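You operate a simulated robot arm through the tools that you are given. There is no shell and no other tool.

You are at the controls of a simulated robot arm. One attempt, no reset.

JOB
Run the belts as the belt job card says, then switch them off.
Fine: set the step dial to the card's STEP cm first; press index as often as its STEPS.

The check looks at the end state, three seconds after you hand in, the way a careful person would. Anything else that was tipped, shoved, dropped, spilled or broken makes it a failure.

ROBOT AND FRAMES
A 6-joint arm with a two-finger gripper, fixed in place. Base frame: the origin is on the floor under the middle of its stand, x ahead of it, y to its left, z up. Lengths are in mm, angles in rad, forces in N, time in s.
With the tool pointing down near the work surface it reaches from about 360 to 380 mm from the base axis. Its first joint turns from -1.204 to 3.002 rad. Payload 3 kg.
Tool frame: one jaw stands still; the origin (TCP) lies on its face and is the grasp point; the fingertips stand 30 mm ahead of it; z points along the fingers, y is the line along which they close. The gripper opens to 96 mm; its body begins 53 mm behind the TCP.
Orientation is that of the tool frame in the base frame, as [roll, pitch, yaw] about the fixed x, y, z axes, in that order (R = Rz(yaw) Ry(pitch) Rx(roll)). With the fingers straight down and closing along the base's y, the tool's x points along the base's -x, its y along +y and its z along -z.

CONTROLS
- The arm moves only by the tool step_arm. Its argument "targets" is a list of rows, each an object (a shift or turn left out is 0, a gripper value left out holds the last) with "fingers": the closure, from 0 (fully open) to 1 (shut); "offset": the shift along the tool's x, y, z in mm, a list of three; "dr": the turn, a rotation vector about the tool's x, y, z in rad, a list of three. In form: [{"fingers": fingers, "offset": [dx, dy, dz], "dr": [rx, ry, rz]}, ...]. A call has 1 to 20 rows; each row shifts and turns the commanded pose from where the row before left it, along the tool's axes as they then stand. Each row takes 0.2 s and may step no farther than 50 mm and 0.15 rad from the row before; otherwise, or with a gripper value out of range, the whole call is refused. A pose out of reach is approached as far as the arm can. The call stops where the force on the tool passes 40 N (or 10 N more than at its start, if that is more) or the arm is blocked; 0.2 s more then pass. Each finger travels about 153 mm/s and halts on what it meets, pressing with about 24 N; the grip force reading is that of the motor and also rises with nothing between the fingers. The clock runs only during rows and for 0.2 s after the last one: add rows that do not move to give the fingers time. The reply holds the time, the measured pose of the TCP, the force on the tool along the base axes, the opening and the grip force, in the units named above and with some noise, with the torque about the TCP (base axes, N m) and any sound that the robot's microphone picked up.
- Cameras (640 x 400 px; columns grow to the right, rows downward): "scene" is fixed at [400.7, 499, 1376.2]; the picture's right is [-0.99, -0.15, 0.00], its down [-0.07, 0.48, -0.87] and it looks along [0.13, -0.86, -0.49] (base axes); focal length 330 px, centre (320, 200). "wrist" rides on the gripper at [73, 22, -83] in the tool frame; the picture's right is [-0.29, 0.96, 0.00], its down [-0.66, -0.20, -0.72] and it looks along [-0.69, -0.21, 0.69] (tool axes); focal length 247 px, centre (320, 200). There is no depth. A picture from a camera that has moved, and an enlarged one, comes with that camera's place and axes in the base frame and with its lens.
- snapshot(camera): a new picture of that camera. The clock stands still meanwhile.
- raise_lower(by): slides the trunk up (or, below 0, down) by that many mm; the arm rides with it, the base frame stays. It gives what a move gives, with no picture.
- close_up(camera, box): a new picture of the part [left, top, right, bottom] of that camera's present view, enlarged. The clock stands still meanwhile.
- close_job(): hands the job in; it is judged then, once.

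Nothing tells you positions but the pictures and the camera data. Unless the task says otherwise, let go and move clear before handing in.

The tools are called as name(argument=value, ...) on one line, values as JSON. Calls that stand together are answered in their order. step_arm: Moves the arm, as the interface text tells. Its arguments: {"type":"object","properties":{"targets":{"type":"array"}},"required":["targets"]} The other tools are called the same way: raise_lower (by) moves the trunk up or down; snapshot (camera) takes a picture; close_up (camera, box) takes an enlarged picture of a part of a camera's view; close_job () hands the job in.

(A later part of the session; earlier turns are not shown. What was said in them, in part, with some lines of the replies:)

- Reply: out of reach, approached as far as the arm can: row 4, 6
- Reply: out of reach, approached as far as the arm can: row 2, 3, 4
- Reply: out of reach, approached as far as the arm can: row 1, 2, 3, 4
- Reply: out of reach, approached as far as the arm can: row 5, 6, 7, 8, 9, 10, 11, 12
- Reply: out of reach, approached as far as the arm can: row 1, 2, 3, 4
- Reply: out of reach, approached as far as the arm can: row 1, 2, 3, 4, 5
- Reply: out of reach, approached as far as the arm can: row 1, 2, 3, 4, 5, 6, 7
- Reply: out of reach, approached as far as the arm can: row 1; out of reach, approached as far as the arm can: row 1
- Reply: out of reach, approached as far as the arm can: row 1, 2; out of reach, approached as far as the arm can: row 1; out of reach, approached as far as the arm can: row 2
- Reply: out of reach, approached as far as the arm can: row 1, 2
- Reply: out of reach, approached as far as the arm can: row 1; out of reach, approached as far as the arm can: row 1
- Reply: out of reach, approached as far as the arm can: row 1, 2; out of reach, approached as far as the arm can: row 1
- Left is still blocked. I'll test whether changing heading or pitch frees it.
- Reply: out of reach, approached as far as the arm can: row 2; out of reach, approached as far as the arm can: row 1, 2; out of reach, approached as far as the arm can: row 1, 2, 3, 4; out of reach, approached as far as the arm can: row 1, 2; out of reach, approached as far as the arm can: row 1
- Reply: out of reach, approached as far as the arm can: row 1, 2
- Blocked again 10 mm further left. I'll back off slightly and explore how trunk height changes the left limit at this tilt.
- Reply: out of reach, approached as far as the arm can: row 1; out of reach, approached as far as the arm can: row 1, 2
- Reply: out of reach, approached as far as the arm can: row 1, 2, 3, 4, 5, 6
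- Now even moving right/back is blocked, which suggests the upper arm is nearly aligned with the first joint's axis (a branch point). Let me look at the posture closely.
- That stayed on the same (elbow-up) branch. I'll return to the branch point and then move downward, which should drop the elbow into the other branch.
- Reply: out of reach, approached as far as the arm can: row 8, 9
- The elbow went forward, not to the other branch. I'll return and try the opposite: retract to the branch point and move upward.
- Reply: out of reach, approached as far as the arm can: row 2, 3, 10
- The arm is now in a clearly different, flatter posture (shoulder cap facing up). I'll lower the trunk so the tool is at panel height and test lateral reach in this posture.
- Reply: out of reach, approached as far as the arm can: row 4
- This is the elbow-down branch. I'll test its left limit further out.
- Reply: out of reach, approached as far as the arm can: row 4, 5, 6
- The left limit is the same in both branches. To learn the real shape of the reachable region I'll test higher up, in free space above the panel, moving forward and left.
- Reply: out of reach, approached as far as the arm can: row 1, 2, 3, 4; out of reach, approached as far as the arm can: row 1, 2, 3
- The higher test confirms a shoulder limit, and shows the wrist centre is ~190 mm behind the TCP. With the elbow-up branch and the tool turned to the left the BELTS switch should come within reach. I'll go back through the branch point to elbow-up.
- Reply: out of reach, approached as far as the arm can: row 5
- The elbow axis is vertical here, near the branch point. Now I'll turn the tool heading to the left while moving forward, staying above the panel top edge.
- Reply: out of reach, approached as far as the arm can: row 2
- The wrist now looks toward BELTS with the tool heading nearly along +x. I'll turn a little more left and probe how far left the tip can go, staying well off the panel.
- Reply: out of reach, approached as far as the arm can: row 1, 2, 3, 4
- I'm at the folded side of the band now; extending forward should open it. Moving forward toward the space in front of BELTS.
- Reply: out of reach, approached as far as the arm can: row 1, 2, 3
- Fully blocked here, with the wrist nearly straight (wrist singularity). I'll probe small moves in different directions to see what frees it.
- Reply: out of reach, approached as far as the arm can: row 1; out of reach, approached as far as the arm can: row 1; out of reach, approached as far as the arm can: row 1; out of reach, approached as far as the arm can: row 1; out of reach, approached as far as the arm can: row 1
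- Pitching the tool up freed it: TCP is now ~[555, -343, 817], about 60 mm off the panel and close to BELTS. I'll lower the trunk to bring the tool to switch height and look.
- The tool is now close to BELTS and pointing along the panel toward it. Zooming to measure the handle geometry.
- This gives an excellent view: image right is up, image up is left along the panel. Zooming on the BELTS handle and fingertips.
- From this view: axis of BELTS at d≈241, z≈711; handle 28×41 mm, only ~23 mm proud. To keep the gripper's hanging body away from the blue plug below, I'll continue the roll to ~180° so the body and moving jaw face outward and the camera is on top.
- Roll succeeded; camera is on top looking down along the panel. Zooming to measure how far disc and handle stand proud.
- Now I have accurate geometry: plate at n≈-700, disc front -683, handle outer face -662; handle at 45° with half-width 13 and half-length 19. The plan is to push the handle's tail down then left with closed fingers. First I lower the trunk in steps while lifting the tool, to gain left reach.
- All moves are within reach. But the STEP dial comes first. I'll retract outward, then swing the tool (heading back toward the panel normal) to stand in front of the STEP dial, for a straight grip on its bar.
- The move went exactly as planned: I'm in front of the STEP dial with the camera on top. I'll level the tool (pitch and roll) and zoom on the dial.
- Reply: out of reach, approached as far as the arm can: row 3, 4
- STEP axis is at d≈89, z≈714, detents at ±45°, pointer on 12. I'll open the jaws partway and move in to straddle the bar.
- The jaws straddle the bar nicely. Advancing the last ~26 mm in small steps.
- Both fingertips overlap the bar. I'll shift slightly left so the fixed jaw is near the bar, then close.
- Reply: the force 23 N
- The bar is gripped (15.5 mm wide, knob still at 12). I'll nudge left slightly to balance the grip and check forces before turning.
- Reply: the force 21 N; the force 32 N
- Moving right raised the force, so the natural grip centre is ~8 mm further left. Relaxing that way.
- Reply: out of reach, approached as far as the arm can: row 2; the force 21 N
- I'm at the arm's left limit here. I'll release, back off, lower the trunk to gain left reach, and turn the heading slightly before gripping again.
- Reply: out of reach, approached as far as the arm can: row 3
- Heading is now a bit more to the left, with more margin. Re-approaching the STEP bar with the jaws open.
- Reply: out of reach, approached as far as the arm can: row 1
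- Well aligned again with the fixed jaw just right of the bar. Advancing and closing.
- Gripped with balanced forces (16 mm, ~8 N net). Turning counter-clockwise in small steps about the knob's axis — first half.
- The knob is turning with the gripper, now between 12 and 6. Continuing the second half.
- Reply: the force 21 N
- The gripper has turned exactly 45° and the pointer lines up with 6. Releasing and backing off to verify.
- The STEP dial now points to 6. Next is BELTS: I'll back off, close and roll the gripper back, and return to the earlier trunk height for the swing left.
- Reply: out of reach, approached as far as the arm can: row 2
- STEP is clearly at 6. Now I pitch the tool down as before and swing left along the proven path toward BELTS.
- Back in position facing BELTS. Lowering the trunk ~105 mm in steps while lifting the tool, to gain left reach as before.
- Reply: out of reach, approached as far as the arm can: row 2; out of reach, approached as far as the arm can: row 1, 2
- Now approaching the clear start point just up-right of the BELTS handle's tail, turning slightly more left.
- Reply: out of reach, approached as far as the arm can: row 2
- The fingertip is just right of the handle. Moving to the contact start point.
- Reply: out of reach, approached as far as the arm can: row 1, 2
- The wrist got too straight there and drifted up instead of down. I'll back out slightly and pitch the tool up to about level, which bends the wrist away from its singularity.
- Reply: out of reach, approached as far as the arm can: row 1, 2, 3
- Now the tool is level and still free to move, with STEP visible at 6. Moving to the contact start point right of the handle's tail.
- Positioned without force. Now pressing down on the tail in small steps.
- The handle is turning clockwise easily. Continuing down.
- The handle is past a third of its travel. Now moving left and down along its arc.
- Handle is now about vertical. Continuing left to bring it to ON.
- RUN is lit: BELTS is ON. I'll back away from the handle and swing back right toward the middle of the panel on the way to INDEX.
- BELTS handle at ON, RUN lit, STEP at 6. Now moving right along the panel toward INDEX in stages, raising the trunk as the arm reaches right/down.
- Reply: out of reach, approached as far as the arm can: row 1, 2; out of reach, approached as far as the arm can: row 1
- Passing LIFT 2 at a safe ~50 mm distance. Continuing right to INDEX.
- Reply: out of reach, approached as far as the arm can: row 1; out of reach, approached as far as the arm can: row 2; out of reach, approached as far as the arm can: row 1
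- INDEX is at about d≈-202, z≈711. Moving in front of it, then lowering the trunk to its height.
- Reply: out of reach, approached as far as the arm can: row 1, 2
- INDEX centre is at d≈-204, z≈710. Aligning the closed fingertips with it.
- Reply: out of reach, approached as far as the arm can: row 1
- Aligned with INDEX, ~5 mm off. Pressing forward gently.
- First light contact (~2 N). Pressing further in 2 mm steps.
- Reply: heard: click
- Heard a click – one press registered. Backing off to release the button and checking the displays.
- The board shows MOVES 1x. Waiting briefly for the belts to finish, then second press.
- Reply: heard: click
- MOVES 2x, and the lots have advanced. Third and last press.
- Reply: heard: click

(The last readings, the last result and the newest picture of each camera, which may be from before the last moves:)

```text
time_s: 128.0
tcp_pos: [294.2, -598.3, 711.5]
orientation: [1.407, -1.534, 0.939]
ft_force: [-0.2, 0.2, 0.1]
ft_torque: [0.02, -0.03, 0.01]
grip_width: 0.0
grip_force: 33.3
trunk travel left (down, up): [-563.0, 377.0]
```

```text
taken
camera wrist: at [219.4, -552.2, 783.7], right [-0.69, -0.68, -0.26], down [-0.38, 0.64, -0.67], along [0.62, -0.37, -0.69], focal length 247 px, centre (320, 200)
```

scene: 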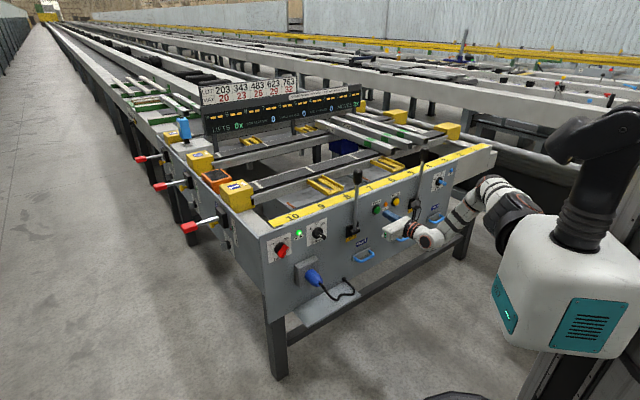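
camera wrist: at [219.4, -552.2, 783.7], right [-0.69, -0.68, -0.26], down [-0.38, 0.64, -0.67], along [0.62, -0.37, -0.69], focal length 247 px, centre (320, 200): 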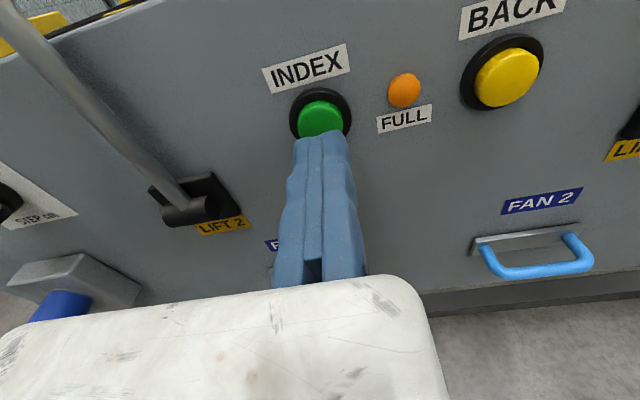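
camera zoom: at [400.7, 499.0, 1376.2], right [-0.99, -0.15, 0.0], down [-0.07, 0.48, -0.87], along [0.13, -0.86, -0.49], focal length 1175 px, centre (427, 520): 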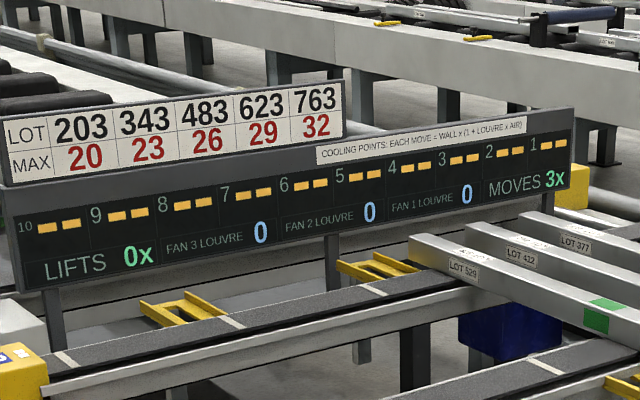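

MOVES shows 3x — done with INDEX. Now returning along the same path to BELTS to switch it off. First leg back.

step_arm(targets=[{"offset": [4.5, -32.5, -25.5]}, {"offset": [4.5, -32.5, -25.5]}, {"offset": [14.5, -26, 0]}, {"offset": [14.5, -26, 0]}])

raise_lower(by=-30)

step_arm(targets=[{"offset": [23, -38, 3], "dr": [0.02, 0, 0]}, {"offset": [14, -8, 20], "dr": [0.02, 0, 0]}])

snapshot(camera="wrist")

```text
time_s: 129.0
tcp_pos: [342.3, -479.8, 746.3]
orientation: [1.393, -1.533, 0.951]
ft_force: [0.2, 0.6, 0.9]
ft_torque: [0.01, 0.01, 0.0]
grip_width: 0.0
grip_force: 32.7
trunk travel left (down, up): [-563.0, 377.0]
```

```text
time_s: 129.7
tcp_pos: [342.8, -480.8, 715.3]
orientation: [1.402, -1.533, 0.942]
ft_force: [-0.6, 0.6, -0.6]
ft_torque: [-0.01, -0.03, 0.02]
grip_width: 0.1
grip_force: 33.0
trunk travel left (down, up): [-533.0, 407.0]
```

```text
time_s: 130.3
tcp_pos: [391.0, -463.5, 749.5]
orientation: [1.46, -1.535, 0.925]
ft_force: [0.3, -0.8, 0.3]
ft_torque: [0.01, -0.03, -0.05]
grip_width: 0.1
grip_force: 32.9
trunk travel left (down, up): [-533.0, 407.0]
```

```text
taken
camera wrist: at [315.8, -419.7, 823.6], right [-0.66, -0.7, -0.26], down [-0.4, 0.62, -0.67], along [0.63, -0.34, -0.7], focal length 247 px, centre (320, 200)
```

wrist: 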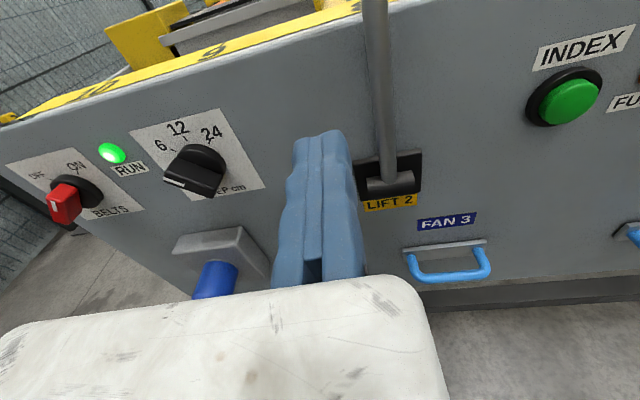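

raise_lower(by=-45)

step_arm(targets=[{"offset": [32, -26.3, 2], "dr": [0.025, 0, 0]}, {"offset": [32, -26.3, 2], "dr": [0.025, 0, 0]}])

raise_lower(by=-60)

step_arm(targets=[{"offset": [32, -17.3, 5.6], "dr": [0.025, 0, 0]}, {"offset": [32, -17.3, 5.6], "dr": [0.025, 0, 0]}])

raise_lower(by=-60)

step_arm(targets=[{"offset": [23, -8, -3]}, {"offset": [23, -8, -3]}])

raise_lower(by=-55)

step_arm(targets=[{"offset": [20, -6.3, -1]}, {"offset": [20, -6.3, -1]}])

raise_lower(by=-54)

snapshot(camera="wrist")

```text
time_s: 131.2
tcp_pos: [392.1, -462.5, 706.3]
orientation: [1.44, -1.534, 0.943]
ft_force: [-0.8, 0.7, 0.5]
ft_torque: [0.03, 0.02, 0.03]
grip_width: 0.2
grip_force: 32.9
trunk travel left (down, up): [-488.0, 452.0]
```

```text
time_s: 131.8
tcp_pos: [432.2, -425.5, 768.0]
orientation: [1.5, -1.532, 0.937]
ft_force: [0.3, -0.1, 0.7]
ft_torque: [-0.01, 0.02, -0.02]
grip_width: 0.0
grip_force: 32.8
trunk travel left (down, up): [-488.0, 452.0]
```

```text
time_s: 132.8
tcp_pos: [431.3, -426.0, 706.7]
orientation: [1.493, -1.535, 0.942]
ft_force: [0.1, 0.2, 0.3]
ft_torque: [0.0, 0.01, 0.03]
grip_width: 0.0
grip_force: 33.2
trunk travel left (down, up): [-428.0, 512.0]
```

```text
time_s: 133.4
tcp_pos: [464.8, -402.3, 771.1]
orientation: [1.544, -1.533, 0.941]
ft_force: [-0.2, -0.3, -0.4]
ft_torque: [0.0, -0.04, 0.04]
grip_width: 0.0
grip_force: 33.2
trunk travel left (down, up): [-428.0, 512.0]
```

```text
time_s: 134.4
tcp_pos: [463.4, -402.5, 709.5]
orientation: [1.54, -1.534, 0.944]
ft_force: [0.0, 0.5, 0.3]
ft_torque: [-0.02, 0.01, -0.01]
grip_width: 0.0
grip_force: 33.2
trunk travel left (down, up): [-368.0, 572.0]
```

```text
time_s: 135.0
tcp_pos: [470.6, -384.5, 756.1]
orientation: [1.564, -1.532, 0.924]
ft_force: [-0.4, -0.5, -0.1]
ft_torque: [0.03, 0.0, 0.0]
grip_width: 0.1
grip_force: 33.5
trunk travel left (down, up): [-368.0, 572.0]
```

```text
time_s: 135.9
tcp_pos: [471.8, -384.6, 700.9]
orientation: [1.543, -1.534, 0.942]
ft_force: [0.0, -0.2, 0.1]
ft_torque: [-0.02, -0.02, -0.02]
grip_width: 0.2
grip_force: 33.1
trunk travel left (down, up): [-313.0, 627.0]
```

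```text
time_s: 136.6
tcp_pos: [478.3, -371.9, 741.4]
orientation: [1.559, -1.534, 0.925]
ft_force: [-0.3, -0.3, -0.2]
ft_torque: [-0.02, -0.01, -0.01]
grip_width: 0.2
grip_force: 32.7
trunk travel left (down, up): [-313.0, 627.0]
```

```text
time_s: 137.5
tcp_pos: [475.9, -372.6, 686.0]
orientation: [1.543, -1.535, 0.939]
ft_force: [-0.3, -0.2, -0.4]
ft_torque: [0.03, 0.02, 0.01]
grip_width: 0.0
grip_force: 33.2
trunk travel left (down, up): [-259.0, 681.0]
```

```text
taken
camera wrist: at [397.8, -336.1, 759.7], right [-0.59, -0.77, -0.26], down [-0.46, 0.58, -0.67], along [0.66, -0.27, -0.7], focal length 247 px, centre (320, 200)
```

wrist: 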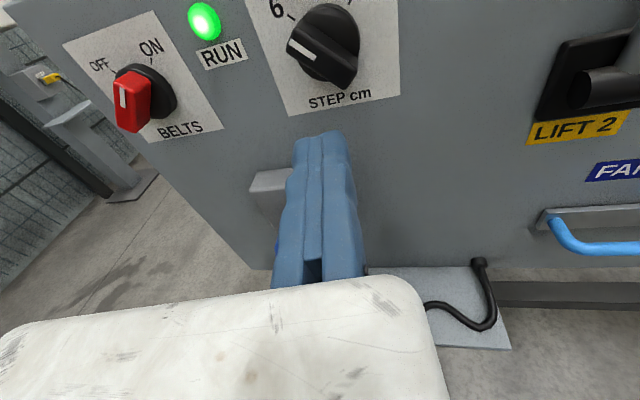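

Back at the STEP standoff. BELTS handle is at ON. Swinging left toward it again.

step_arm(targets=[{"offset": [0, -17, 4.3], "dr": [0.148, 0, 0]}, {"offset": [0, -16.2, 6.7], "dr": [0.148, 0, 0]}, {"offset": [0, -15, 9.05], "dr": [0.148, 0, 0]}, {"offset": [0, -13.5, 11.2], "dr": [0.148, 0, 0]}, {"offset": [0, -11.7, 13], "dr": [0.148, 0, 0]}])

snapshot(camera="wrist")

close_up(camera="scene", box=[250, 200, 350, 270])

```text
time_s: 138.7
tcp_pos: [546.6, -318.2, 683.6]
orientation: [2.275, -1.533, 0.951]
ft_force: [-0.2, -0.4, -0.5]
ft_torque: [0.0, -0.02, 0.0]
grip_width: 0.1
grip_force: 33.2
trunk travel left (down, up): [-259.0, 681.0]
```

```text
taken
camera wrist: at [464.5, -345.5, 759.2], right [0.07, -0.96, -0.27], down [-0.75, 0.12, -0.65], along [0.66, 0.25, -0.71], focal length 247 px, centre (320, 200)
```

wrist: 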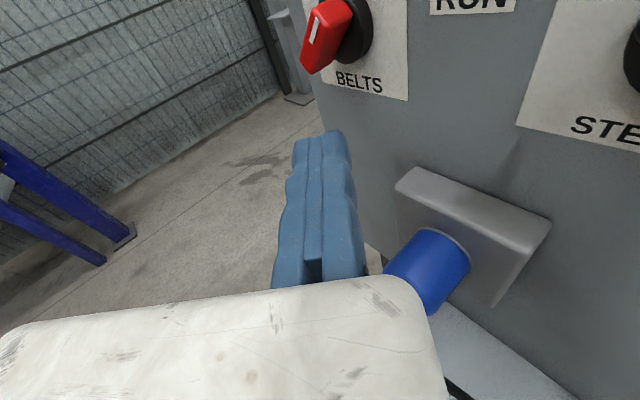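

```text
5.71 times, centred on (300, 235) of scene
camera zoom: at [400.7, 499.0, 1376.2], right [-0.99, -0.15, 0.0], down [-0.07, 0.48, -0.87], along [0.13, -0.86, -0.49], focal length 1888 px, centre (434, 0)
```

zoom: 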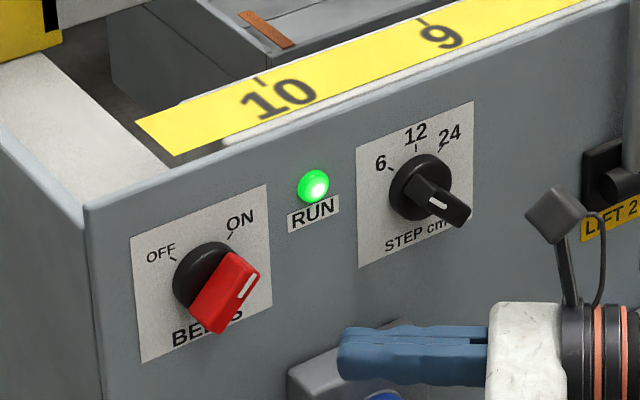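

BELTS at ON, RUN lit. To switch off I push the pointer end from below-right upward and left. Moving to the clear start point first.

step_arm(targets=[{"offset": [5.5, 9.6, 17.5]}, {"offset": [5.5, 9.6, 17.5]}])

step_arm(targets=[{"offset": [5, -3.5, 4.3]}, {"offset": [5, -3.5, 4.3]}])

close_up(camera="scene", box=[250, 200, 350, 270])

close_up(camera="wrist", box=[240, 20, 400, 180])

```text
time_s: 139.3
tcp_pos: [583.2, -335.7, 694.7]
orientation: [2.272, -1.533, 0.953]
ft_force: [-0.2, 0.1, -0.4]
ft_torque: [0.02, 0.0, -0.01]
grip_width: 0.0
grip_force: 32.8
trunk travel left (down, up): [-259.0, 681.0]
```

```text
time_s: 139.9
tcp_pos: [591.4, -325.1, 702.9]
orientation: [2.271, -1.533, 0.955]
ft_force: [0.6, -0.9, 0.6]
ft_torque: [0.0, 0.01, 0.0]
grip_width: 0.2
grip_force: 33.4
trunk travel left (down, up): [-259.0, 681.0]
```

```text
5.71 times, centred on (300, 235) of scene
camera zoom: at [400.7, 499.0, 1376.2], right [-0.99, -0.15, 0.0], down [-0.07, 0.48, -0.87], along [0.13, -0.86, -0.49], focal length 1888 px, centre (434, 0)
```

zoom: 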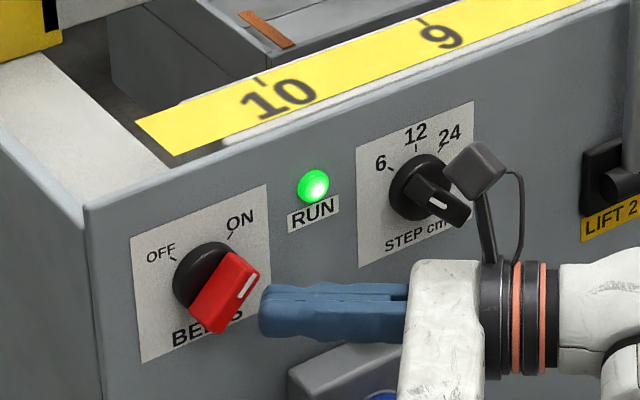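

```text
2.50 times, centred on (320, 100) of wrist
camera zoom: at [510.5, -352.6, 778.5], right [0.07, -0.96, -0.27], down [-0.75, 0.12, -0.65], along [0.66, 0.25, -0.71], focal length 617 px, centre (320, 450)
```

zoom: 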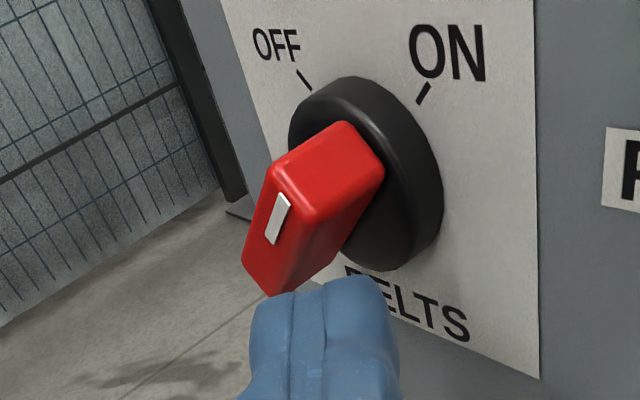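

In place. Pushing up against the pointer's lower-right side.

step_arm(targets=[{"offset": [6, 0, 0]}, {"offset": [6, 0, 0]}])

close_up(camera="scene", box=[250, 200, 350, 270])

```text
time_s: 140.5
tcp_pos: [591.3, -325.9, 716.3]
orientation: [2.272, -1.535, 0.951]
ft_force: [-0.1, 0.3, 0.1]
ft_torque: [-0.01, -0.02, -0.02]
grip_width: 0.0
grip_force: 33.1
trunk travel left (down, up): [-259.0, 681.0]
```

```text
5.71 times, centred on (300, 235) of scene
camera zoom: at [400.7, 499.0, 1376.2], right [-0.99, -0.15, 0.0], down [-0.07, 0.48, -0.87], along [0.13, -0.86, -0.49], focal length 1888 px, centre (434, 0)
```

zoom: 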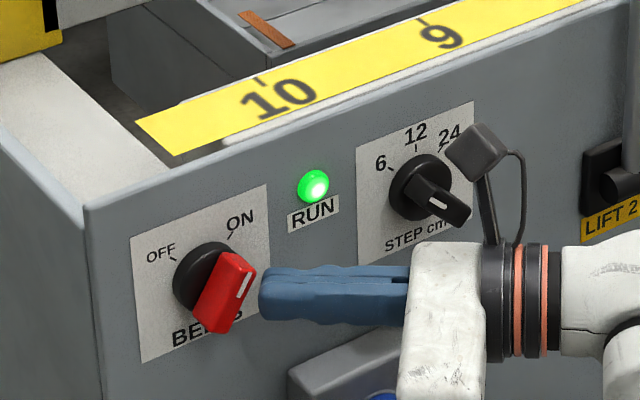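

step_arm(targets=[{"offset": [6, 0, 0]}, {"offset": [5, -1.3, 1.6]}])

close_up(camera="scene", box=[250, 200, 350, 270])

close_up(camera="wrist", box=[240, 40, 400, 200])

```text
time_s: 141.1
tcp_pos: [592.9, -324.2, 726.5]
orientation: [2.296, -1.534, 0.929]
ft_force: [-0.6, 0.2, 0.1]
ft_torque: [-0.04, -0.05, 0.0]
grip_width: 0.0
grip_force: 32.6
trunk travel left (down, up): [-259.0, 681.0]
```

```text
5.71 times, centred on (300, 235) of scene
camera zoom: at [400.7, 499.0, 1376.2], right [-0.99, -0.15, 0.0], down [-0.07, 0.48, -0.87], along [0.13, -0.86, -0.49], focal length 1888 px, centre (434, 0)
```

zoom: 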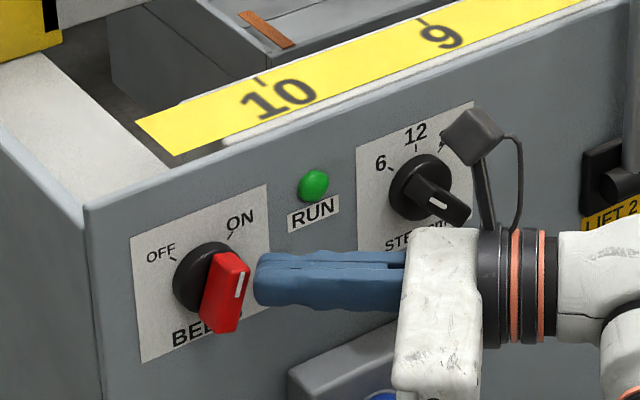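

```text
2.50 times, centred on (320, 120) of wrist
camera zoom: at [511.6, -350.7, 802.2], right [0.07, -0.96, -0.27], down [-0.75, 0.12, -0.65], along [0.66, 0.25, -0.71], focal length 617 px, centre (320, 400)
```

zoom: 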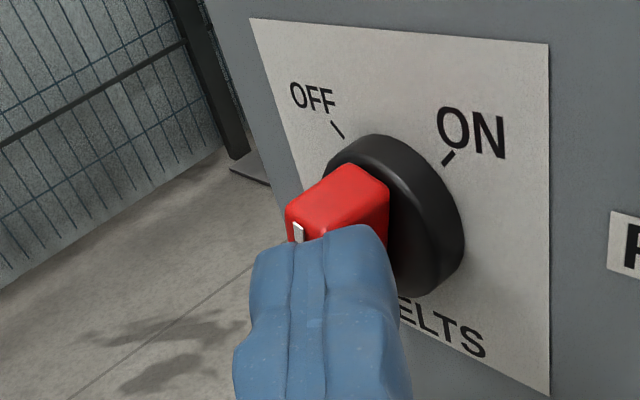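

RUN has gone off already, but the handle is only partway. Continuing left and up to bring it fully to OFF.

step_arm(targets=[{"offset": [3, -2.5, 3.1]}, {"offset": [3, -3.2, 3.9]}])

close_up(camera="scene", box=[250, 200, 350, 270])

close_up(camera="wrist", box=[240, 40, 400, 200])

```text
time_s: 141.7
tcp_pos: [592.1, -319.1, 730.9]
orientation: [2.337, -1.536, 0.886]
ft_force: [-0.1, 0.4, 0.3]
ft_torque: [0.02, -0.01, -0.01]
grip_width: 0.2
grip_force: 32.8
out of reach, approached as far as the arm can: row 1, 2
trunk travel left (down, up): [-259.0, 681.0]
```

```text
5.71 times, centred on (300, 235) of scene
camera zoom: at [400.7, 499.0, 1376.2], right [-0.99, -0.15, 0.0], down [-0.07, 0.48, -0.87], along [0.13, -0.86, -0.49], focal length 1888 px, centre (434, 0)
```

zoom: 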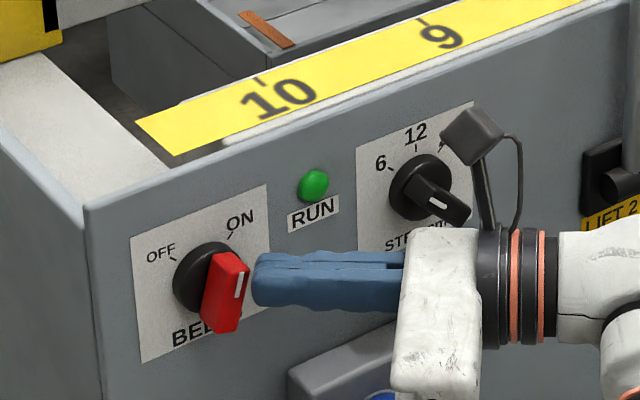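

```text
2.50 times, centred on (320, 120) of wrist
camera zoom: at [511.2, -345.0, 806.4], right [0.07, -0.96, -0.27], down [-0.75, 0.13, -0.65], along [0.66, 0.25, -0.71], focal length 617 px, centre (320, 400)
```

zoom: 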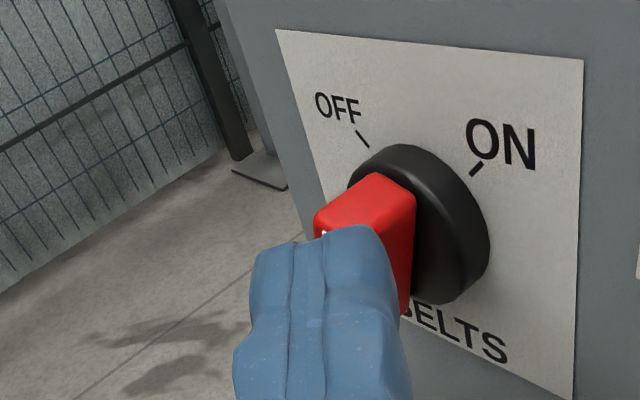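

The arm hit a shoulder limit going up. I'll back off a little, raise the trunk 45 mm while lowering the arm relative to it, and then finish the push.

step_arm(targets=[{"offset": [0, 1.4, -14.4]}, {"offset": [-22, 0, 0]}, {"offset": [-23, 0, 0]}])

raise_lower(by=45)

close_up(camera="scene", box=[250, 200, 350, 270])

close_up(camera="wrist", box=[240, 40, 400, 200])

```text
time_s: 142.5
tcp_pos: [579.3, -320.6, 687.2]
orientation: [2.291, -1.533, 0.934]
ft_force: [-0.1, 0.6, -0.3]
ft_torque: [0.03, 0.02, -0.02]
grip_width: 0.0
grip_force: 32.8
trunk travel left (down, up): [-259.0, 681.0]
```

```text
time_s: 143.4
tcp_pos: [579.8, -321.5, 732.1]
orientation: [2.3, -1.534, 0.924]
ft_force: [0.8, 0.1, 0.0]
ft_torque: [0.0, 0.0, 0.02]
grip_width: 0.0
grip_force: 33.1
trunk travel left (down, up): [-304.0, 636.0]
```

```text
5.71 times, centred on (300, 235) of scene
camera zoom: at [400.7, 499.0, 1376.2], right [-0.99, -0.15, 0.0], down [-0.07, 0.48, -0.87], along [0.13, -0.86, -0.49], focal length 1888 px, centre (434, 0)
```

zoom: 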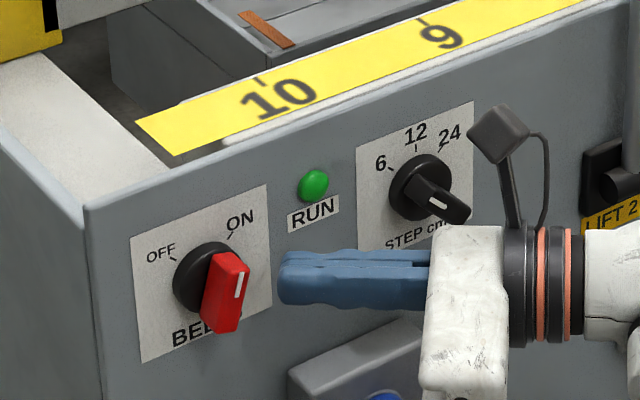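

```text
2.50 times, centred on (320, 120) of wrist
camera zoom: at [497.3, -347.7, 807.2], right [0.07, -0.96, -0.27], down [-0.75, 0.12, -0.65], along [0.66, 0.25, -0.71], focal length 617 px, centre (320, 400)
```

zoom: 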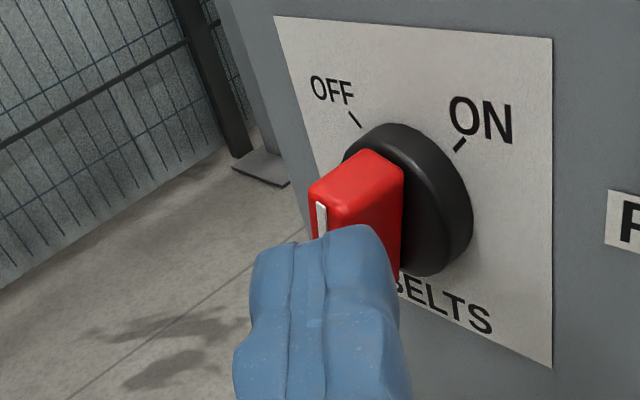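

step_arm(targets=[{"offset": [-7.4, 8.3, 8.4]}, {"offset": [1.5, -3.8, 4.7]}, {"offset": [5, -3.8, 4.7]}])

close_up(camera="scene", box=[250, 200, 350, 270])

close_up(camera="wrist", box=[240, 40, 400, 200])

```text
time_s: 144.2
tcp_pos: [596.4, -320.0, 730.1]
orientation: [2.268, -1.533, 0.955]
ft_force: [-0.6, -0.5, -0.1]
ft_torque: [0.02, 0.03, -0.03]
grip_width: 0.0
grip_force: 33.2
trunk travel left (down, up): [-304.0, 636.0]
```

```text
5.71 times, centred on (300, 235) of scene
camera zoom: at [400.7, 499.0, 1376.2], right [-0.99, -0.15, 0.0], down [-0.07, 0.48, -0.87], along [0.13, -0.86, -0.49], focal length 1888 px, centre (434, 0)
```

zoom: 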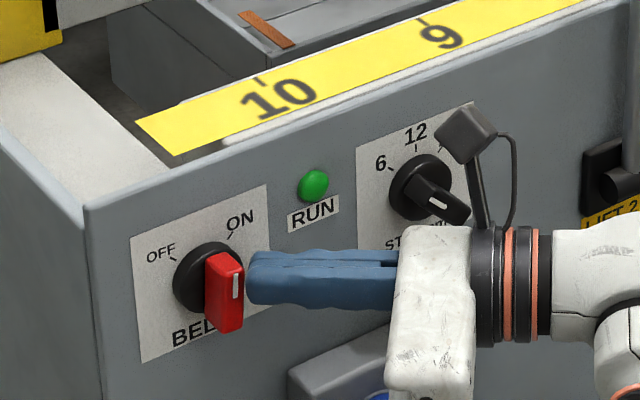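

```text
2.50 times, centred on (320, 120) of wrist
camera zoom: at [514.8, -347.1, 805.6], right [0.07, -0.96, -0.27], down [-0.75, 0.12, -0.65], along [0.66, 0.25, -0.71], focal length 617 px, centre (320, 400)
```

zoom: 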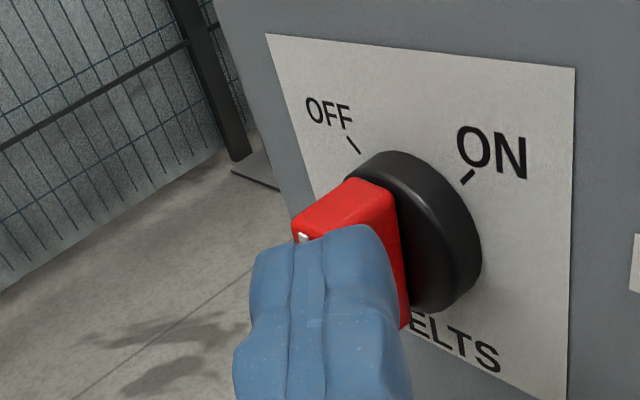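

Handle is about vertical. Continuing left and up toward OFF.

step_arm(targets=[{"offset": [4.5, -3.2, 3.9]}, {"offset": [3.5, -3.2, 3.9]}])

close_up(camera="scene", box=[250, 200, 350, 270])

close_up(camera="wrist", box=[240, 40, 400, 200])

```text
time_s: 144.8
tcp_pos: [596.0, -314.1, 737.7]
orientation: [2.325, -1.536, 0.9]
ft_force: [0.2, 0.0, 1.0]
ft_torque: [-0.01, 0.03, -0.03]
grip_width: 0.0
grip_force: 33.2
out of reach, approached as far as the arm can: row 1, 2
trunk travel left (down, up): [-304.0, 636.0]
```

```text
5.71 times, centred on (300, 235) of scene
camera zoom: at [400.7, 499.0, 1376.2], right [-0.99, -0.15, 0.0], down [-0.07, 0.48, -0.87], along [0.13, -0.86, -0.49], focal length 1888 px, centre (434, 0)
```

zoom: 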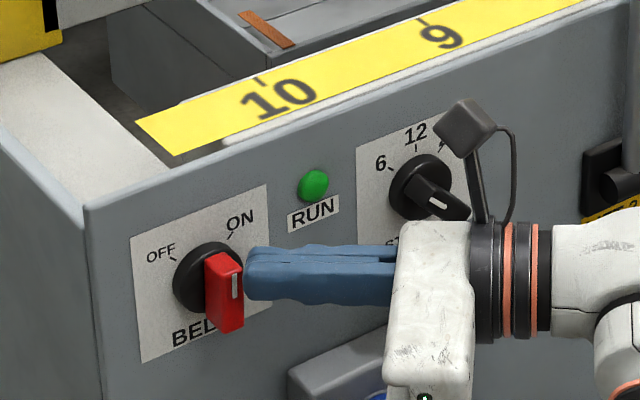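

```text
2.50 times, centred on (320, 120) of wrist
camera zoom: at [514.6, -341.0, 813.3], right [0.07, -0.96, -0.27], down [-0.75, 0.12, -0.65], along [0.66, 0.25, -0.71], focal length 617 px, centre (320, 400)
```

zoom: 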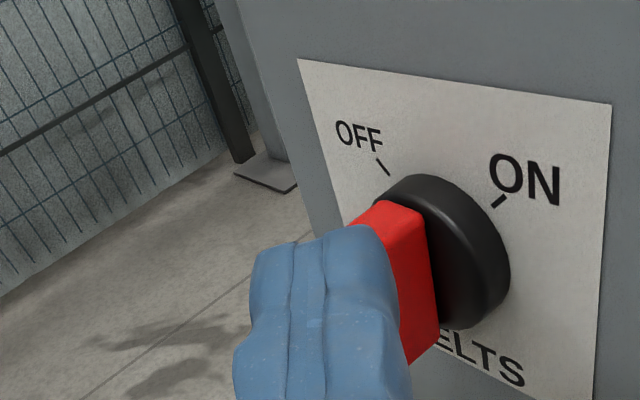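

Blocked again near the same limit. I'll back off a bit, turn the heading ~0.12 rad more left and use the trunk for height, which moves the wrist away from the limit.

step_arm(targets=[{"offset": [0, 1.6, -11.6]}, {"dr": [0.12, 0, 0]}, {"offset": [-15, 0, 0]}, {"offset": [-15, 0, 0]}])

raise_lower(by=30)

close_up(camera="wrist", box=[240, 40, 400, 200])

close_up(camera="scene", box=[250, 200, 350, 270])

```text
time_s: 145.8
tcp_pos: [580.4, -317.1, 708.4]
orientation: [2.439, -1.535, 0.904]
ft_force: [-0.5, 0.2, 0.1]
ft_torque: [-0.01, 0.01, 0.02]
grip_width: 0.0
grip_force: 32.5
out of reach, approached as far as the arm can: row 2
trunk travel left (down, up): [-304.0, 636.0]
```

```text
time_s: 146.5
tcp_pos: [580.2, -319.1, 738.3]
orientation: [2.449, -1.534, 0.894]
ft_force: [-0.9, -0.4, -0.5]
ft_torque: [-0.01, 0.0, -0.02]
grip_width: 0.0
grip_force: 33.3
trunk travel left (down, up): [-334.0, 606.0]
```

```text
2.50 times, centred on (320, 120) of wrist
camera zoom: at [503.1, -354.6, 813.7], right [0.18, -0.94, -0.27], down [-0.76, 0.04, -0.64], along [0.62, 0.33, -0.71], focal length 617 px, centre (320, 400)
```

zoom: 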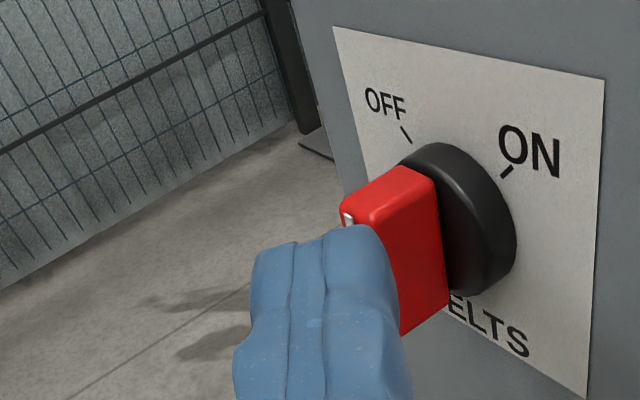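

```text
5.71 times, centred on (300, 235) of scene
camera zoom: at [400.7, 499.0, 1376.2], right [-0.99, -0.15, 0.0], down [-0.07, 0.48, -0.87], along [0.13, -0.86, -0.49], focal length 1888 px, centre (434, 0)
```

zoom: 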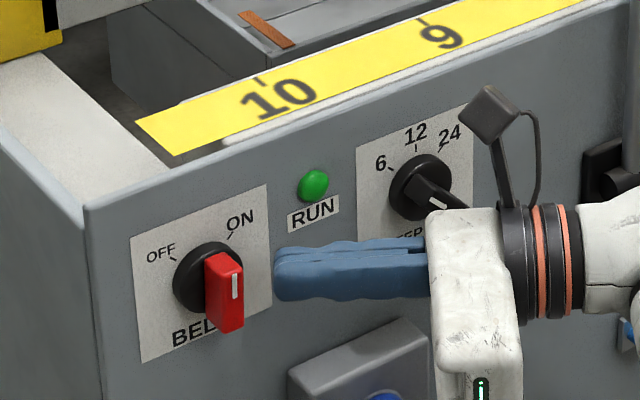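

step_arm(targets=[{"offset": [-11.6, 11.6, 10.8]}, {"offset": [4, -3.8, 5.9]}])

step_arm(targets=[{"offset": [3, -2.7, 4.2]}])

close_up(camera="scene", box=[250, 200, 350, 270])

close_up(camera="wrist", box=[240, 40, 400, 200])

```text
time_s: 147.1
tcp_pos: [580.9, -323.1, 733.6]
orientation: [2.463, -1.537, 0.878]
ft_force: [0.1, 0.7, 0.1]
ft_torque: [0.0, -0.02, -0.01]
grip_width: 0.0
grip_force: 32.8
out of reach, approached as far as the arm can: row 1, 2
trunk travel left (down, up): [-334.0, 606.0]
```

```text
time_s: 147.5
tcp_pos: [580.9, -318.4, 736.9]
orientation: [2.474, -1.536, 0.868]
ft_force: [0.4, -1.1, 0.5]
ft_torque: [0.0, 0.01, -0.02]
grip_width: 0.1
grip_force: 33.3
out of reach, approached as far as the arm can: row 1
trunk travel left (down, up): [-334.0, 606.0]
```

```text
5.71 times, centred on (300, 235) of scene
camera zoom: at [400.7, 499.0, 1376.2], right [-0.99, -0.15, 0.0], down [-0.07, 0.48, -0.87], along [0.13, -0.86, -0.49], focal length 1888 px, centre (434, 0)
```

zoom: 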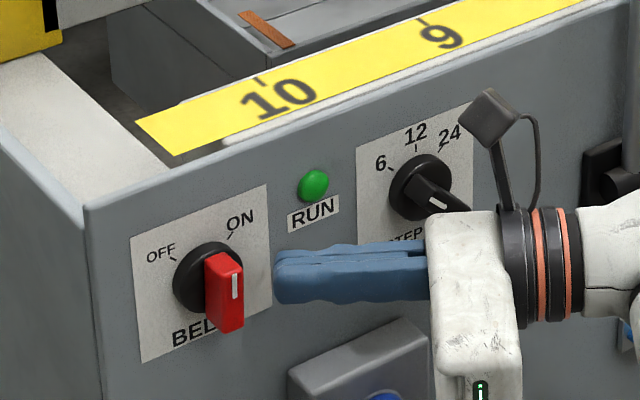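

```text
2.50 times, centred on (320, 120) of wrist
camera zoom: at [503.2, -355.0, 811.3], right [0.18, -0.94, -0.27], down [-0.76, 0.04, -0.64], along [0.62, 0.33, -0.71], focal length 617 px, centre (320, 400)
```

zoom: 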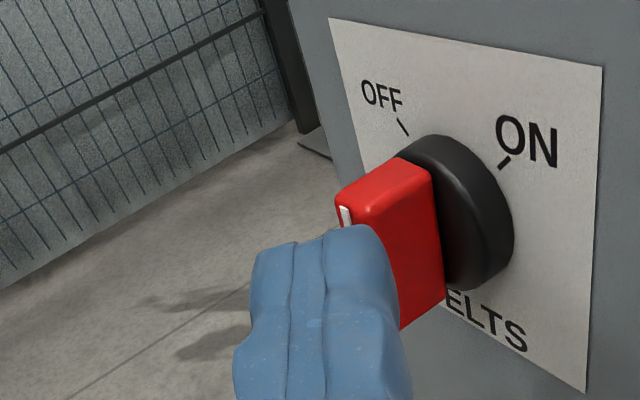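

Turning left made it worse, so the wrist roll may be near its stop. I'll roll the tool back a little (−0.3 rad) and test forward motion again.

step_arm(targets=[{"offset": [0, 2, -10]}, {"dr": [0, 0, -0.15]}, {"dr": [0, 0, -0.15]}])

step_arm(targets=[{"offset": [0, 0, 10]}])

step_arm(targets=[{"dr": [-0.1, 0, 0]}])

step_arm(targets=[{"offset": [0, 0, 8]}])

```text
time_s: 148.3
tcp_pos: [553.2, -325.9, 734.7]
orientation: [1.656, -1.246, 1.69]
ft_force: [0.4, -0.2, 0.0]
ft_torque: [0.0, 0.0, 0.01]
grip_width: 0.0
grip_force: 33.3
out of reach, approached as far as the arm can: row 2, 3
trunk travel left (down, up): [-334.0, 606.0]
```

```text
time_s: 148.7
tcp_pos: [552.6, -325.4, 734.6]
orientation: [1.659, -1.247, 1.69]
ft_force: [-0.2, 0.1, 0.7]
ft_torque: [0.01, -0.03, 0.01]
grip_width: 0.2
grip_force: 33.1
out of reach, approached as far as the arm can: row 1
trunk travel left (down, up): [-334.0, 606.0]
```

```text
time_s: 149.1
tcp_pos: [553.7, -326.0, 736.7]
orientation: [1.556, -1.245, 1.69]
ft_force: [-0.2, 0.7, -0.8]
ft_torque: [-0.01, -0.04, 0.06]
grip_width: 0.1
grip_force: 33.3
trunk travel left (down, up): [-334.0, 606.0]
```

```text
time_s: 149.5
tcp_pos: [558.8, -325.9, 735.0]
orientation: [1.558, -1.246, 1.692]
ft_force: [0.3, -0.1, 0.5]
ft_torque: [0.02, -0.04, 0.02]
grip_width: 0.0
grip_force: 33.0
out of reach, approached as far as the arm can: row 1
trunk travel left (down, up): [-334.0, 606.0]
```

Rolling that way was worse, so the roll stop is on that side. Rolling the other way (+0.6) and testing.

step_arm(targets=[{"dr": [0, 0, 0.15]}, {"dr": [0, 0, 0.15]}, {"dr": [0, 0, 0.15]}, {"dr": [0, 0, 0.15]}])

step_arm(targets=[{"offset": [0, 0, 10]}, {"offset": [0, 0, 10]}])

snapshot(camera="wrist")

close_up(camera="scene", box=[250, 200, 350, 270])

```text
time_s: 150.5
tcp_pos: [557.9, -326.3, 736.3]
orientation: [-1.556, -1.295, -1.482]
ft_force: [0.4, -0.2, -0.4]
ft_torque: [-0.02, -0.02, -0.04]
grip_width: 0.0
grip_force: 32.9
trunk travel left (down, up): [-334.0, 606.0]
```

```text
time_s: 151.1
tcp_pos: [578.7, -323.1, 734.8]
orientation: [-1.557, -1.295, -1.477]
ft_force: [-0.7, 0.4, -0.2]
ft_torque: [-0.02, 0.0, 0.01]
grip_width: 0.0
grip_force: 32.3
trunk travel left (down, up): [-334.0, 606.0]
```

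```text
taken
camera wrist: at [497.5, -373.0, 798.6], right [0.09, -0.83, -0.54], down [-0.76, 0.3, -0.58], along [0.65, 0.46, -0.6], focal length 247 px, centre (320, 200)
```

wrist: 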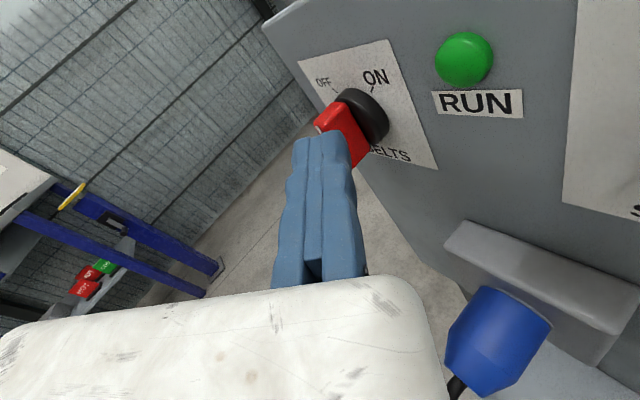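

```text
5.71 times, centred on (300, 235) of scene
camera zoom: at [400.7, 499.0, 1376.2], right [-0.99, -0.15, 0.0], down [-0.07, 0.48, -0.87], along [0.13, -0.86, -0.49], focal length 1888 px, centre (434, 0)
```

zoom: 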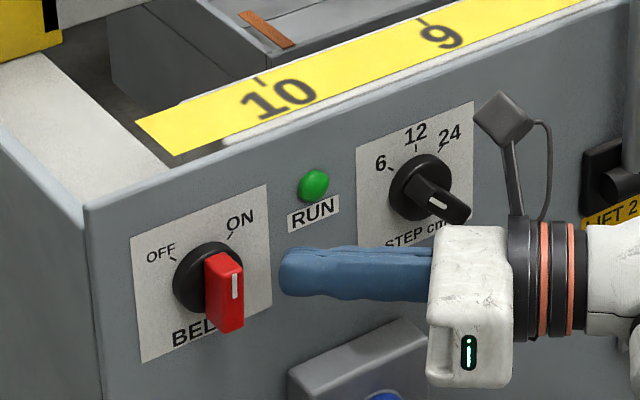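

That was it — forward motion is free now with the roll shifted. Completing the push to OFF.

step_arm(targets=[{"offset": [-9.7, 9.2, 12.8]}])

step_arm(targets=[{"offset": [3.6, -5.5, 5.5]}, {"offset": [3.0, -4.0, 4.0]}])

close_up(camera="scene", box=[250, 200, 350, 270])

close_up(camera="wrist", box=[260, 40, 420, 200])

```text
time_s: 151.5
tcp_pos: [590.3, -328.9, 723.2]
orientation: [-1.557, -1.294, -1.479]
ft_force: [0.0, -0.2, -0.4]
ft_torque: [0.0, 0.02, -0.03]
grip_width: 0.0
grip_force: 33.2
trunk travel left (down, up): [-334.0, 606.0]
```

```text
time_s: 152.1
tcp_pos: [598.6, -320.0, 733.8]
orientation: [-1.549, -1.298, -1.483]
ft_force: [-4.6, -0.5, 0.2]
ft_torque: [-0.01, 0.01, -0.03]
grip_width: 0.0
grip_force: 33.4
trunk travel left (down, up): [-334.0, 606.0]
```

```text
5.71 times, centred on (300, 235) of scene
camera zoom: at [400.7, 499.0, 1376.2], right [-0.99, -0.15, 0.0], down [-0.07, 0.48, -0.87], along [0.13, -0.86, -0.49], focal length 1888 px, centre (434, 0)
```

zoom: 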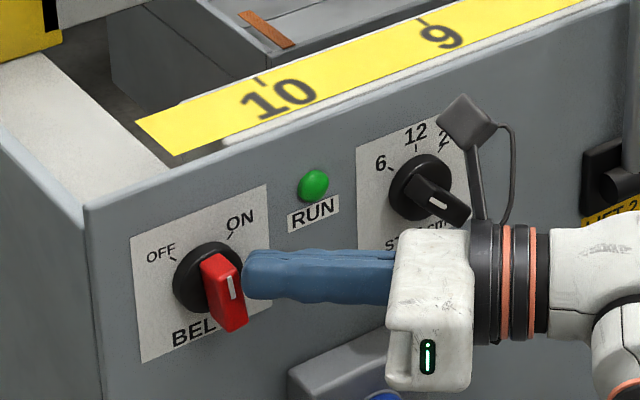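

```text
2.50 times, centred on (340, 120) of wrist
camera zoom: at [517.6, -369.2, 796.9], right [0.09, -0.84, -0.54], down [-0.76, 0.3, -0.58], along [0.65, 0.46, -0.6], focal length 617 px, centre (270, 400)
```

zoom: 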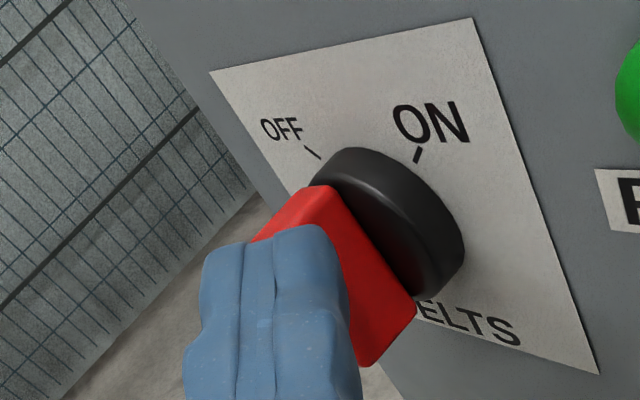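

Past vertical toward OFF. Continuing.

step_arm(targets=[{"offset": [2.2, -3.2, 3.2]}, {"offset": [2.2, -3.2, 3.2]}])

close_up(camera="scene", box=[250, 200, 350, 270])

close_up(camera="wrist", box=[260, 40, 420, 200])

```text
time_s: 152.7
tcp_pos: [604.7, -314.0, 739.5]
orientation: [-1.553, -1.295, -1.481]
ft_force: [-2.1, 0.4, 0.1]
ft_torque: [0.0, 0.03, 0.0]
grip_width: 0.0
grip_force: 33.1
trunk travel left (down, up): [-334.0, 606.0]
```

```text
5.71 times, centred on (300, 235) of scene
camera zoom: at [400.7, 499.0, 1376.2], right [-0.99, -0.15, 0.0], down [-0.07, 0.48, -0.87], along [0.13, -0.86, -0.49], focal length 1888 px, centre (434, 0)
```

zoom: 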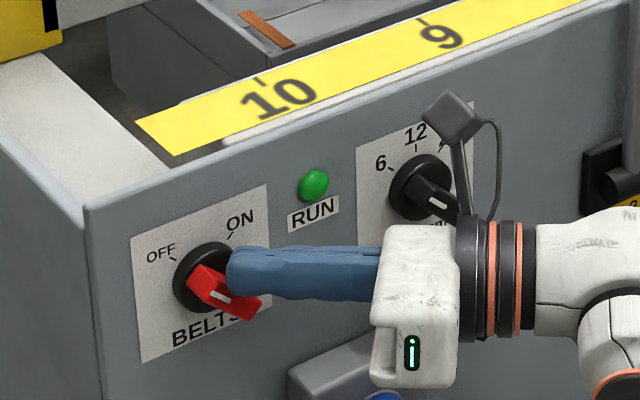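

```text
2.50 times, centred on (340, 120) of wrist
camera zoom: at [524.7, -363.8, 802.7], right [0.09, -0.84, -0.54], down [-0.76, 0.3, -0.58], along [0.65, 0.46, -0.6], focal length 617 px, centre (270, 400)
```

zoom: 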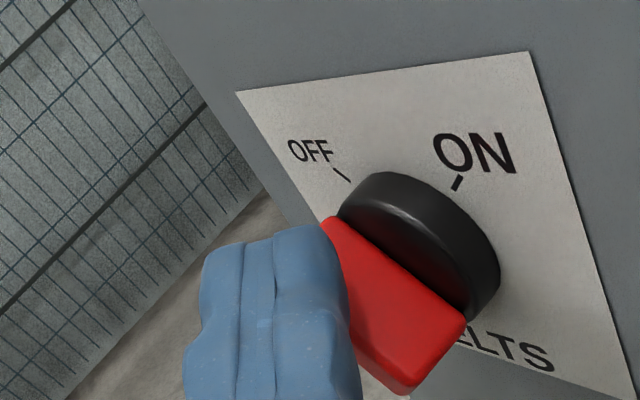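

The handle is back at its original OFF angle. Backing away to verify.

step_arm(targets=[{"offset": [0, 0, -15]}, {"offset": [0, 0, -20]}, {"offset": [0, 0, -20]}])

close_up(camera="scene", box=[250, 200, 350, 270])

snapshot(camera="wrist")

close_up(camera="wrist", box=[260, 0, 460, 140])

```text
time_s: 153.5
tcp_pos: [550.5, -319.1, 737.6]
orientation: [-1.552, -1.294, -1.479]
ft_force: [-0.3, 0.3, 0.1]
ft_torque: [0.02, -0.01, -0.02]
grip_width: 0.0
grip_force: 33.4
trunk travel left (down, up): [-334.0, 606.0]
```

```text
5.71 times, centred on (300, 235) of scene
camera zoom: at [400.7, 499.0, 1376.2], right [-0.99, -0.15, 0.0], down [-0.07, 0.48, -0.87], along [0.13, -0.86, -0.49], focal length 1888 px, centre (434, 0)
```

zoom: 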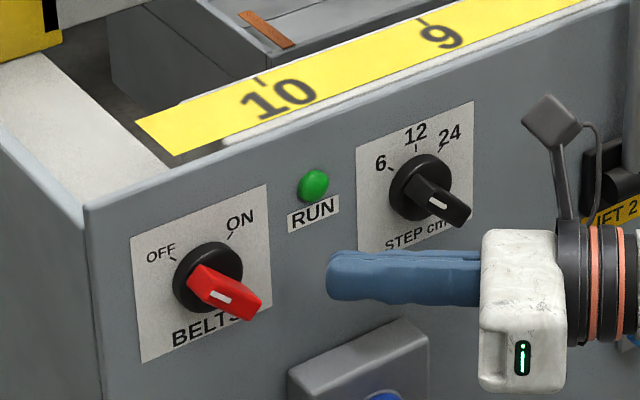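

```text
taken
camera wrist: at [470.2, -368.7, 802.0], right [0.09, -0.83, -0.54], down [-0.76, 0.3, -0.58], along [0.65, 0.46, -0.6], focal length 247 px, centre (320, 200)
```

wrist: 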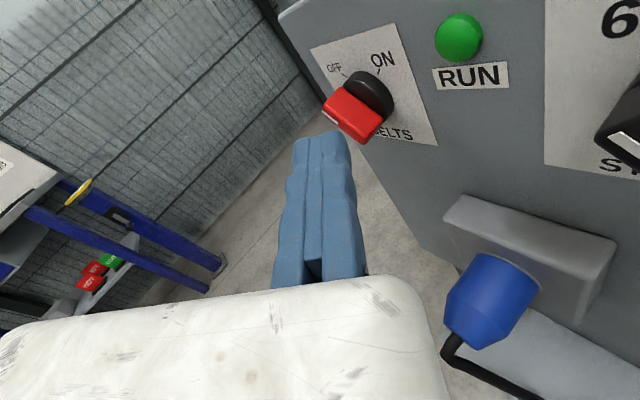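

```text
2.86 times, centred on (360, 70) of wrist
camera zoom: at [470.2, -368.7, 802.0], right [0.09, -0.83, -0.54], down [-0.76, 0.3, -0.58], along [0.65, 0.46, -0.6], focal length 706 px, centre (206, 571)
```

zoom: 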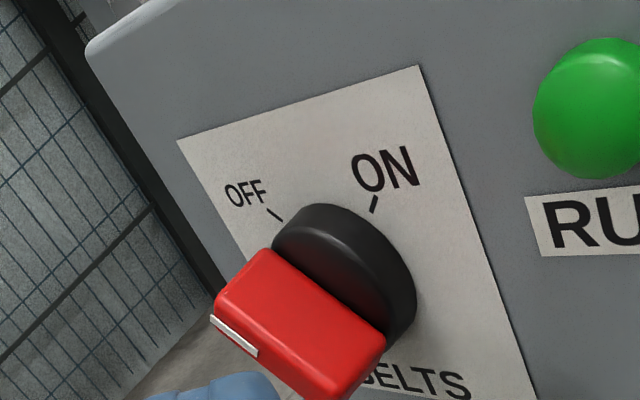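

BELTS is OFF, RUN unlit, STEP at 6. Now moving clear: backing off and raising the trunk away from the panel.

step_arm(targets=[{"offset": [0, 0, -15]}])

raise_lower(by=200)

snapshot(camera="scene")

close_up(camera="scene", box=[200, 70, 380, 150])

close_up(camera="scene", box=[250, 160, 410, 260])

snapshot(camera="wrist")

```text
time_s: 153.9
tcp_pos: [535.6, -319.8, 740.4]
orientation: [-1.555, -1.295, -1.48]
ft_force: [0.4, -0.1, -0.6]
ft_torque: [0.0, 0.02, -0.02]
grip_width: 0.0
grip_force: 32.6
trunk travel left (down, up): [-334.0, 606.0]
```

```text
time_s: 156.1
tcp_pos: [536.6, -320.2, 938.2]
orientation: [-1.554, -1.295, -1.477]
ft_force: [-0.3, 0.3, -0.4]
ft_torque: [0.0, 0.0, 0.02]
grip_width: 0.2
grip_force: 33.2
trunk travel left (down, up): [-534.0, 406.0]
```

```text
taken
```

scene: 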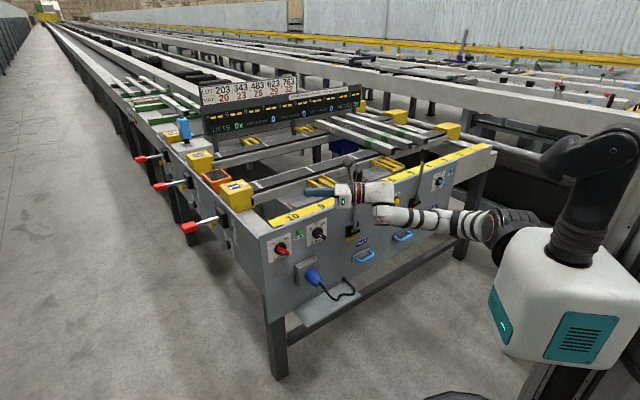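

```text
3.56 times, centred on (290, 110) of scene
camera zoom: at [400.7, 499.0, 1376.2], right [-0.99, -0.15, 0.0], down [-0.07, 0.48, -0.87], along [0.13, -0.86, -0.49], focal length 1175 px, centre (427, 520)
```

zoom: 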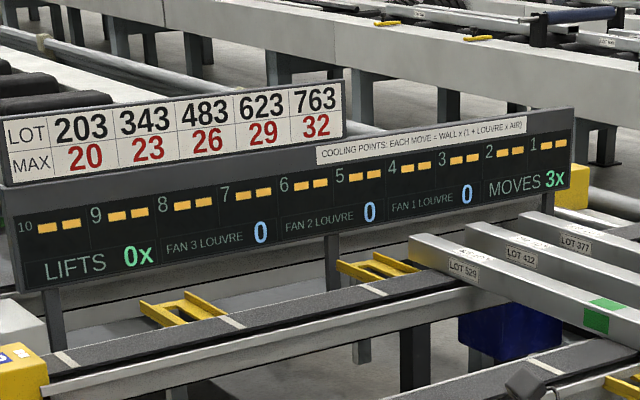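

```text
4.00 times, centred on (330, 210) of scene
camera zoom: at [400.7, 499.0, 1376.2], right [-0.99, -0.15, 0.0], down [-0.07, 0.48, -0.87], along [0.13, -0.86, -0.49], focal length 1322 px, centre (280, 160)
```

zoom: 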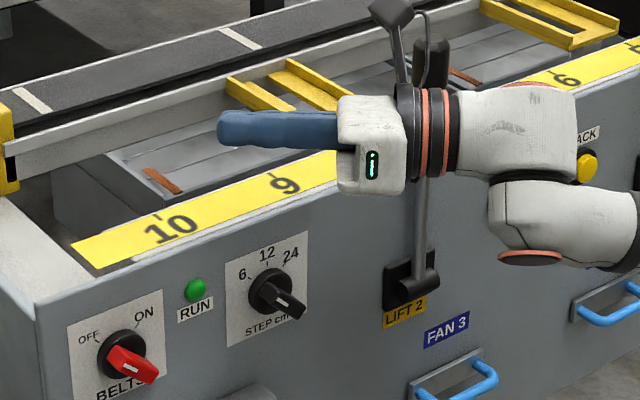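

```text
taken
camera wrist: at [455.7, -369.9, 1001.7], right [0.09, -0.84, -0.54], down [-0.76, 0.3, -0.58], along [0.65, 0.46, -0.6], focal length 247 px, centre (320, 200)
```

wrist: 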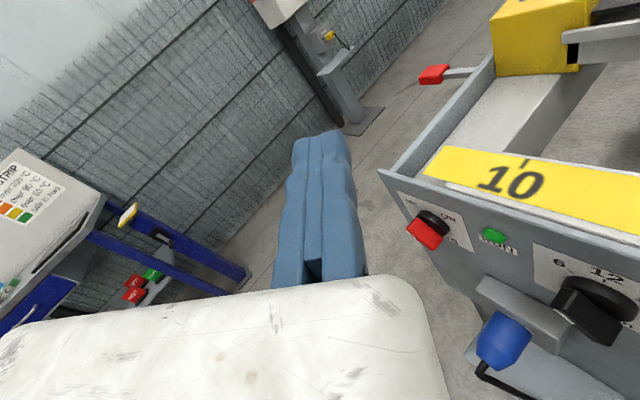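

The card was followed: STEP dial set to 6, BELTS switched on, INDEX pressed three times (board shows MOVES 3x), and BELTS switched off with RUN unlit. LIFTS still reads 0x, the louvres read 0, and the arm stands clear of the panel, so I'm handing in.

close_job()

```text
The job is handed in.
```

I ran the belts as the card says and handed the job in; no verdict came back.

- **Card:** It reads STEP 6 cm and STEPS 3.
- **Step dial:** I gripped the dial and turned it from 12 to 6 before switching the belts on. In the pictures its pointer lines up with the 6 mark.
- **Belts:** I switched BELTS on and the RUN lamp lit. I pressed INDEX three times and heard a click each time. The board went from MOVES 0x to MOVES 3x.
- **Off:** BELTS is back at its starting OFF angle and the RUN lamp is dark.
- **Rest of the machine:** LIFTS still reads 0x and all three louvres read 0. I saw nothing tipped or moved, apart from the lots the belts carried forward. The arm is clear of the panel.

The card also lists AIR 2 and FAN 2. I left both alone, because your instructions named only the STEP and STEPS fields.
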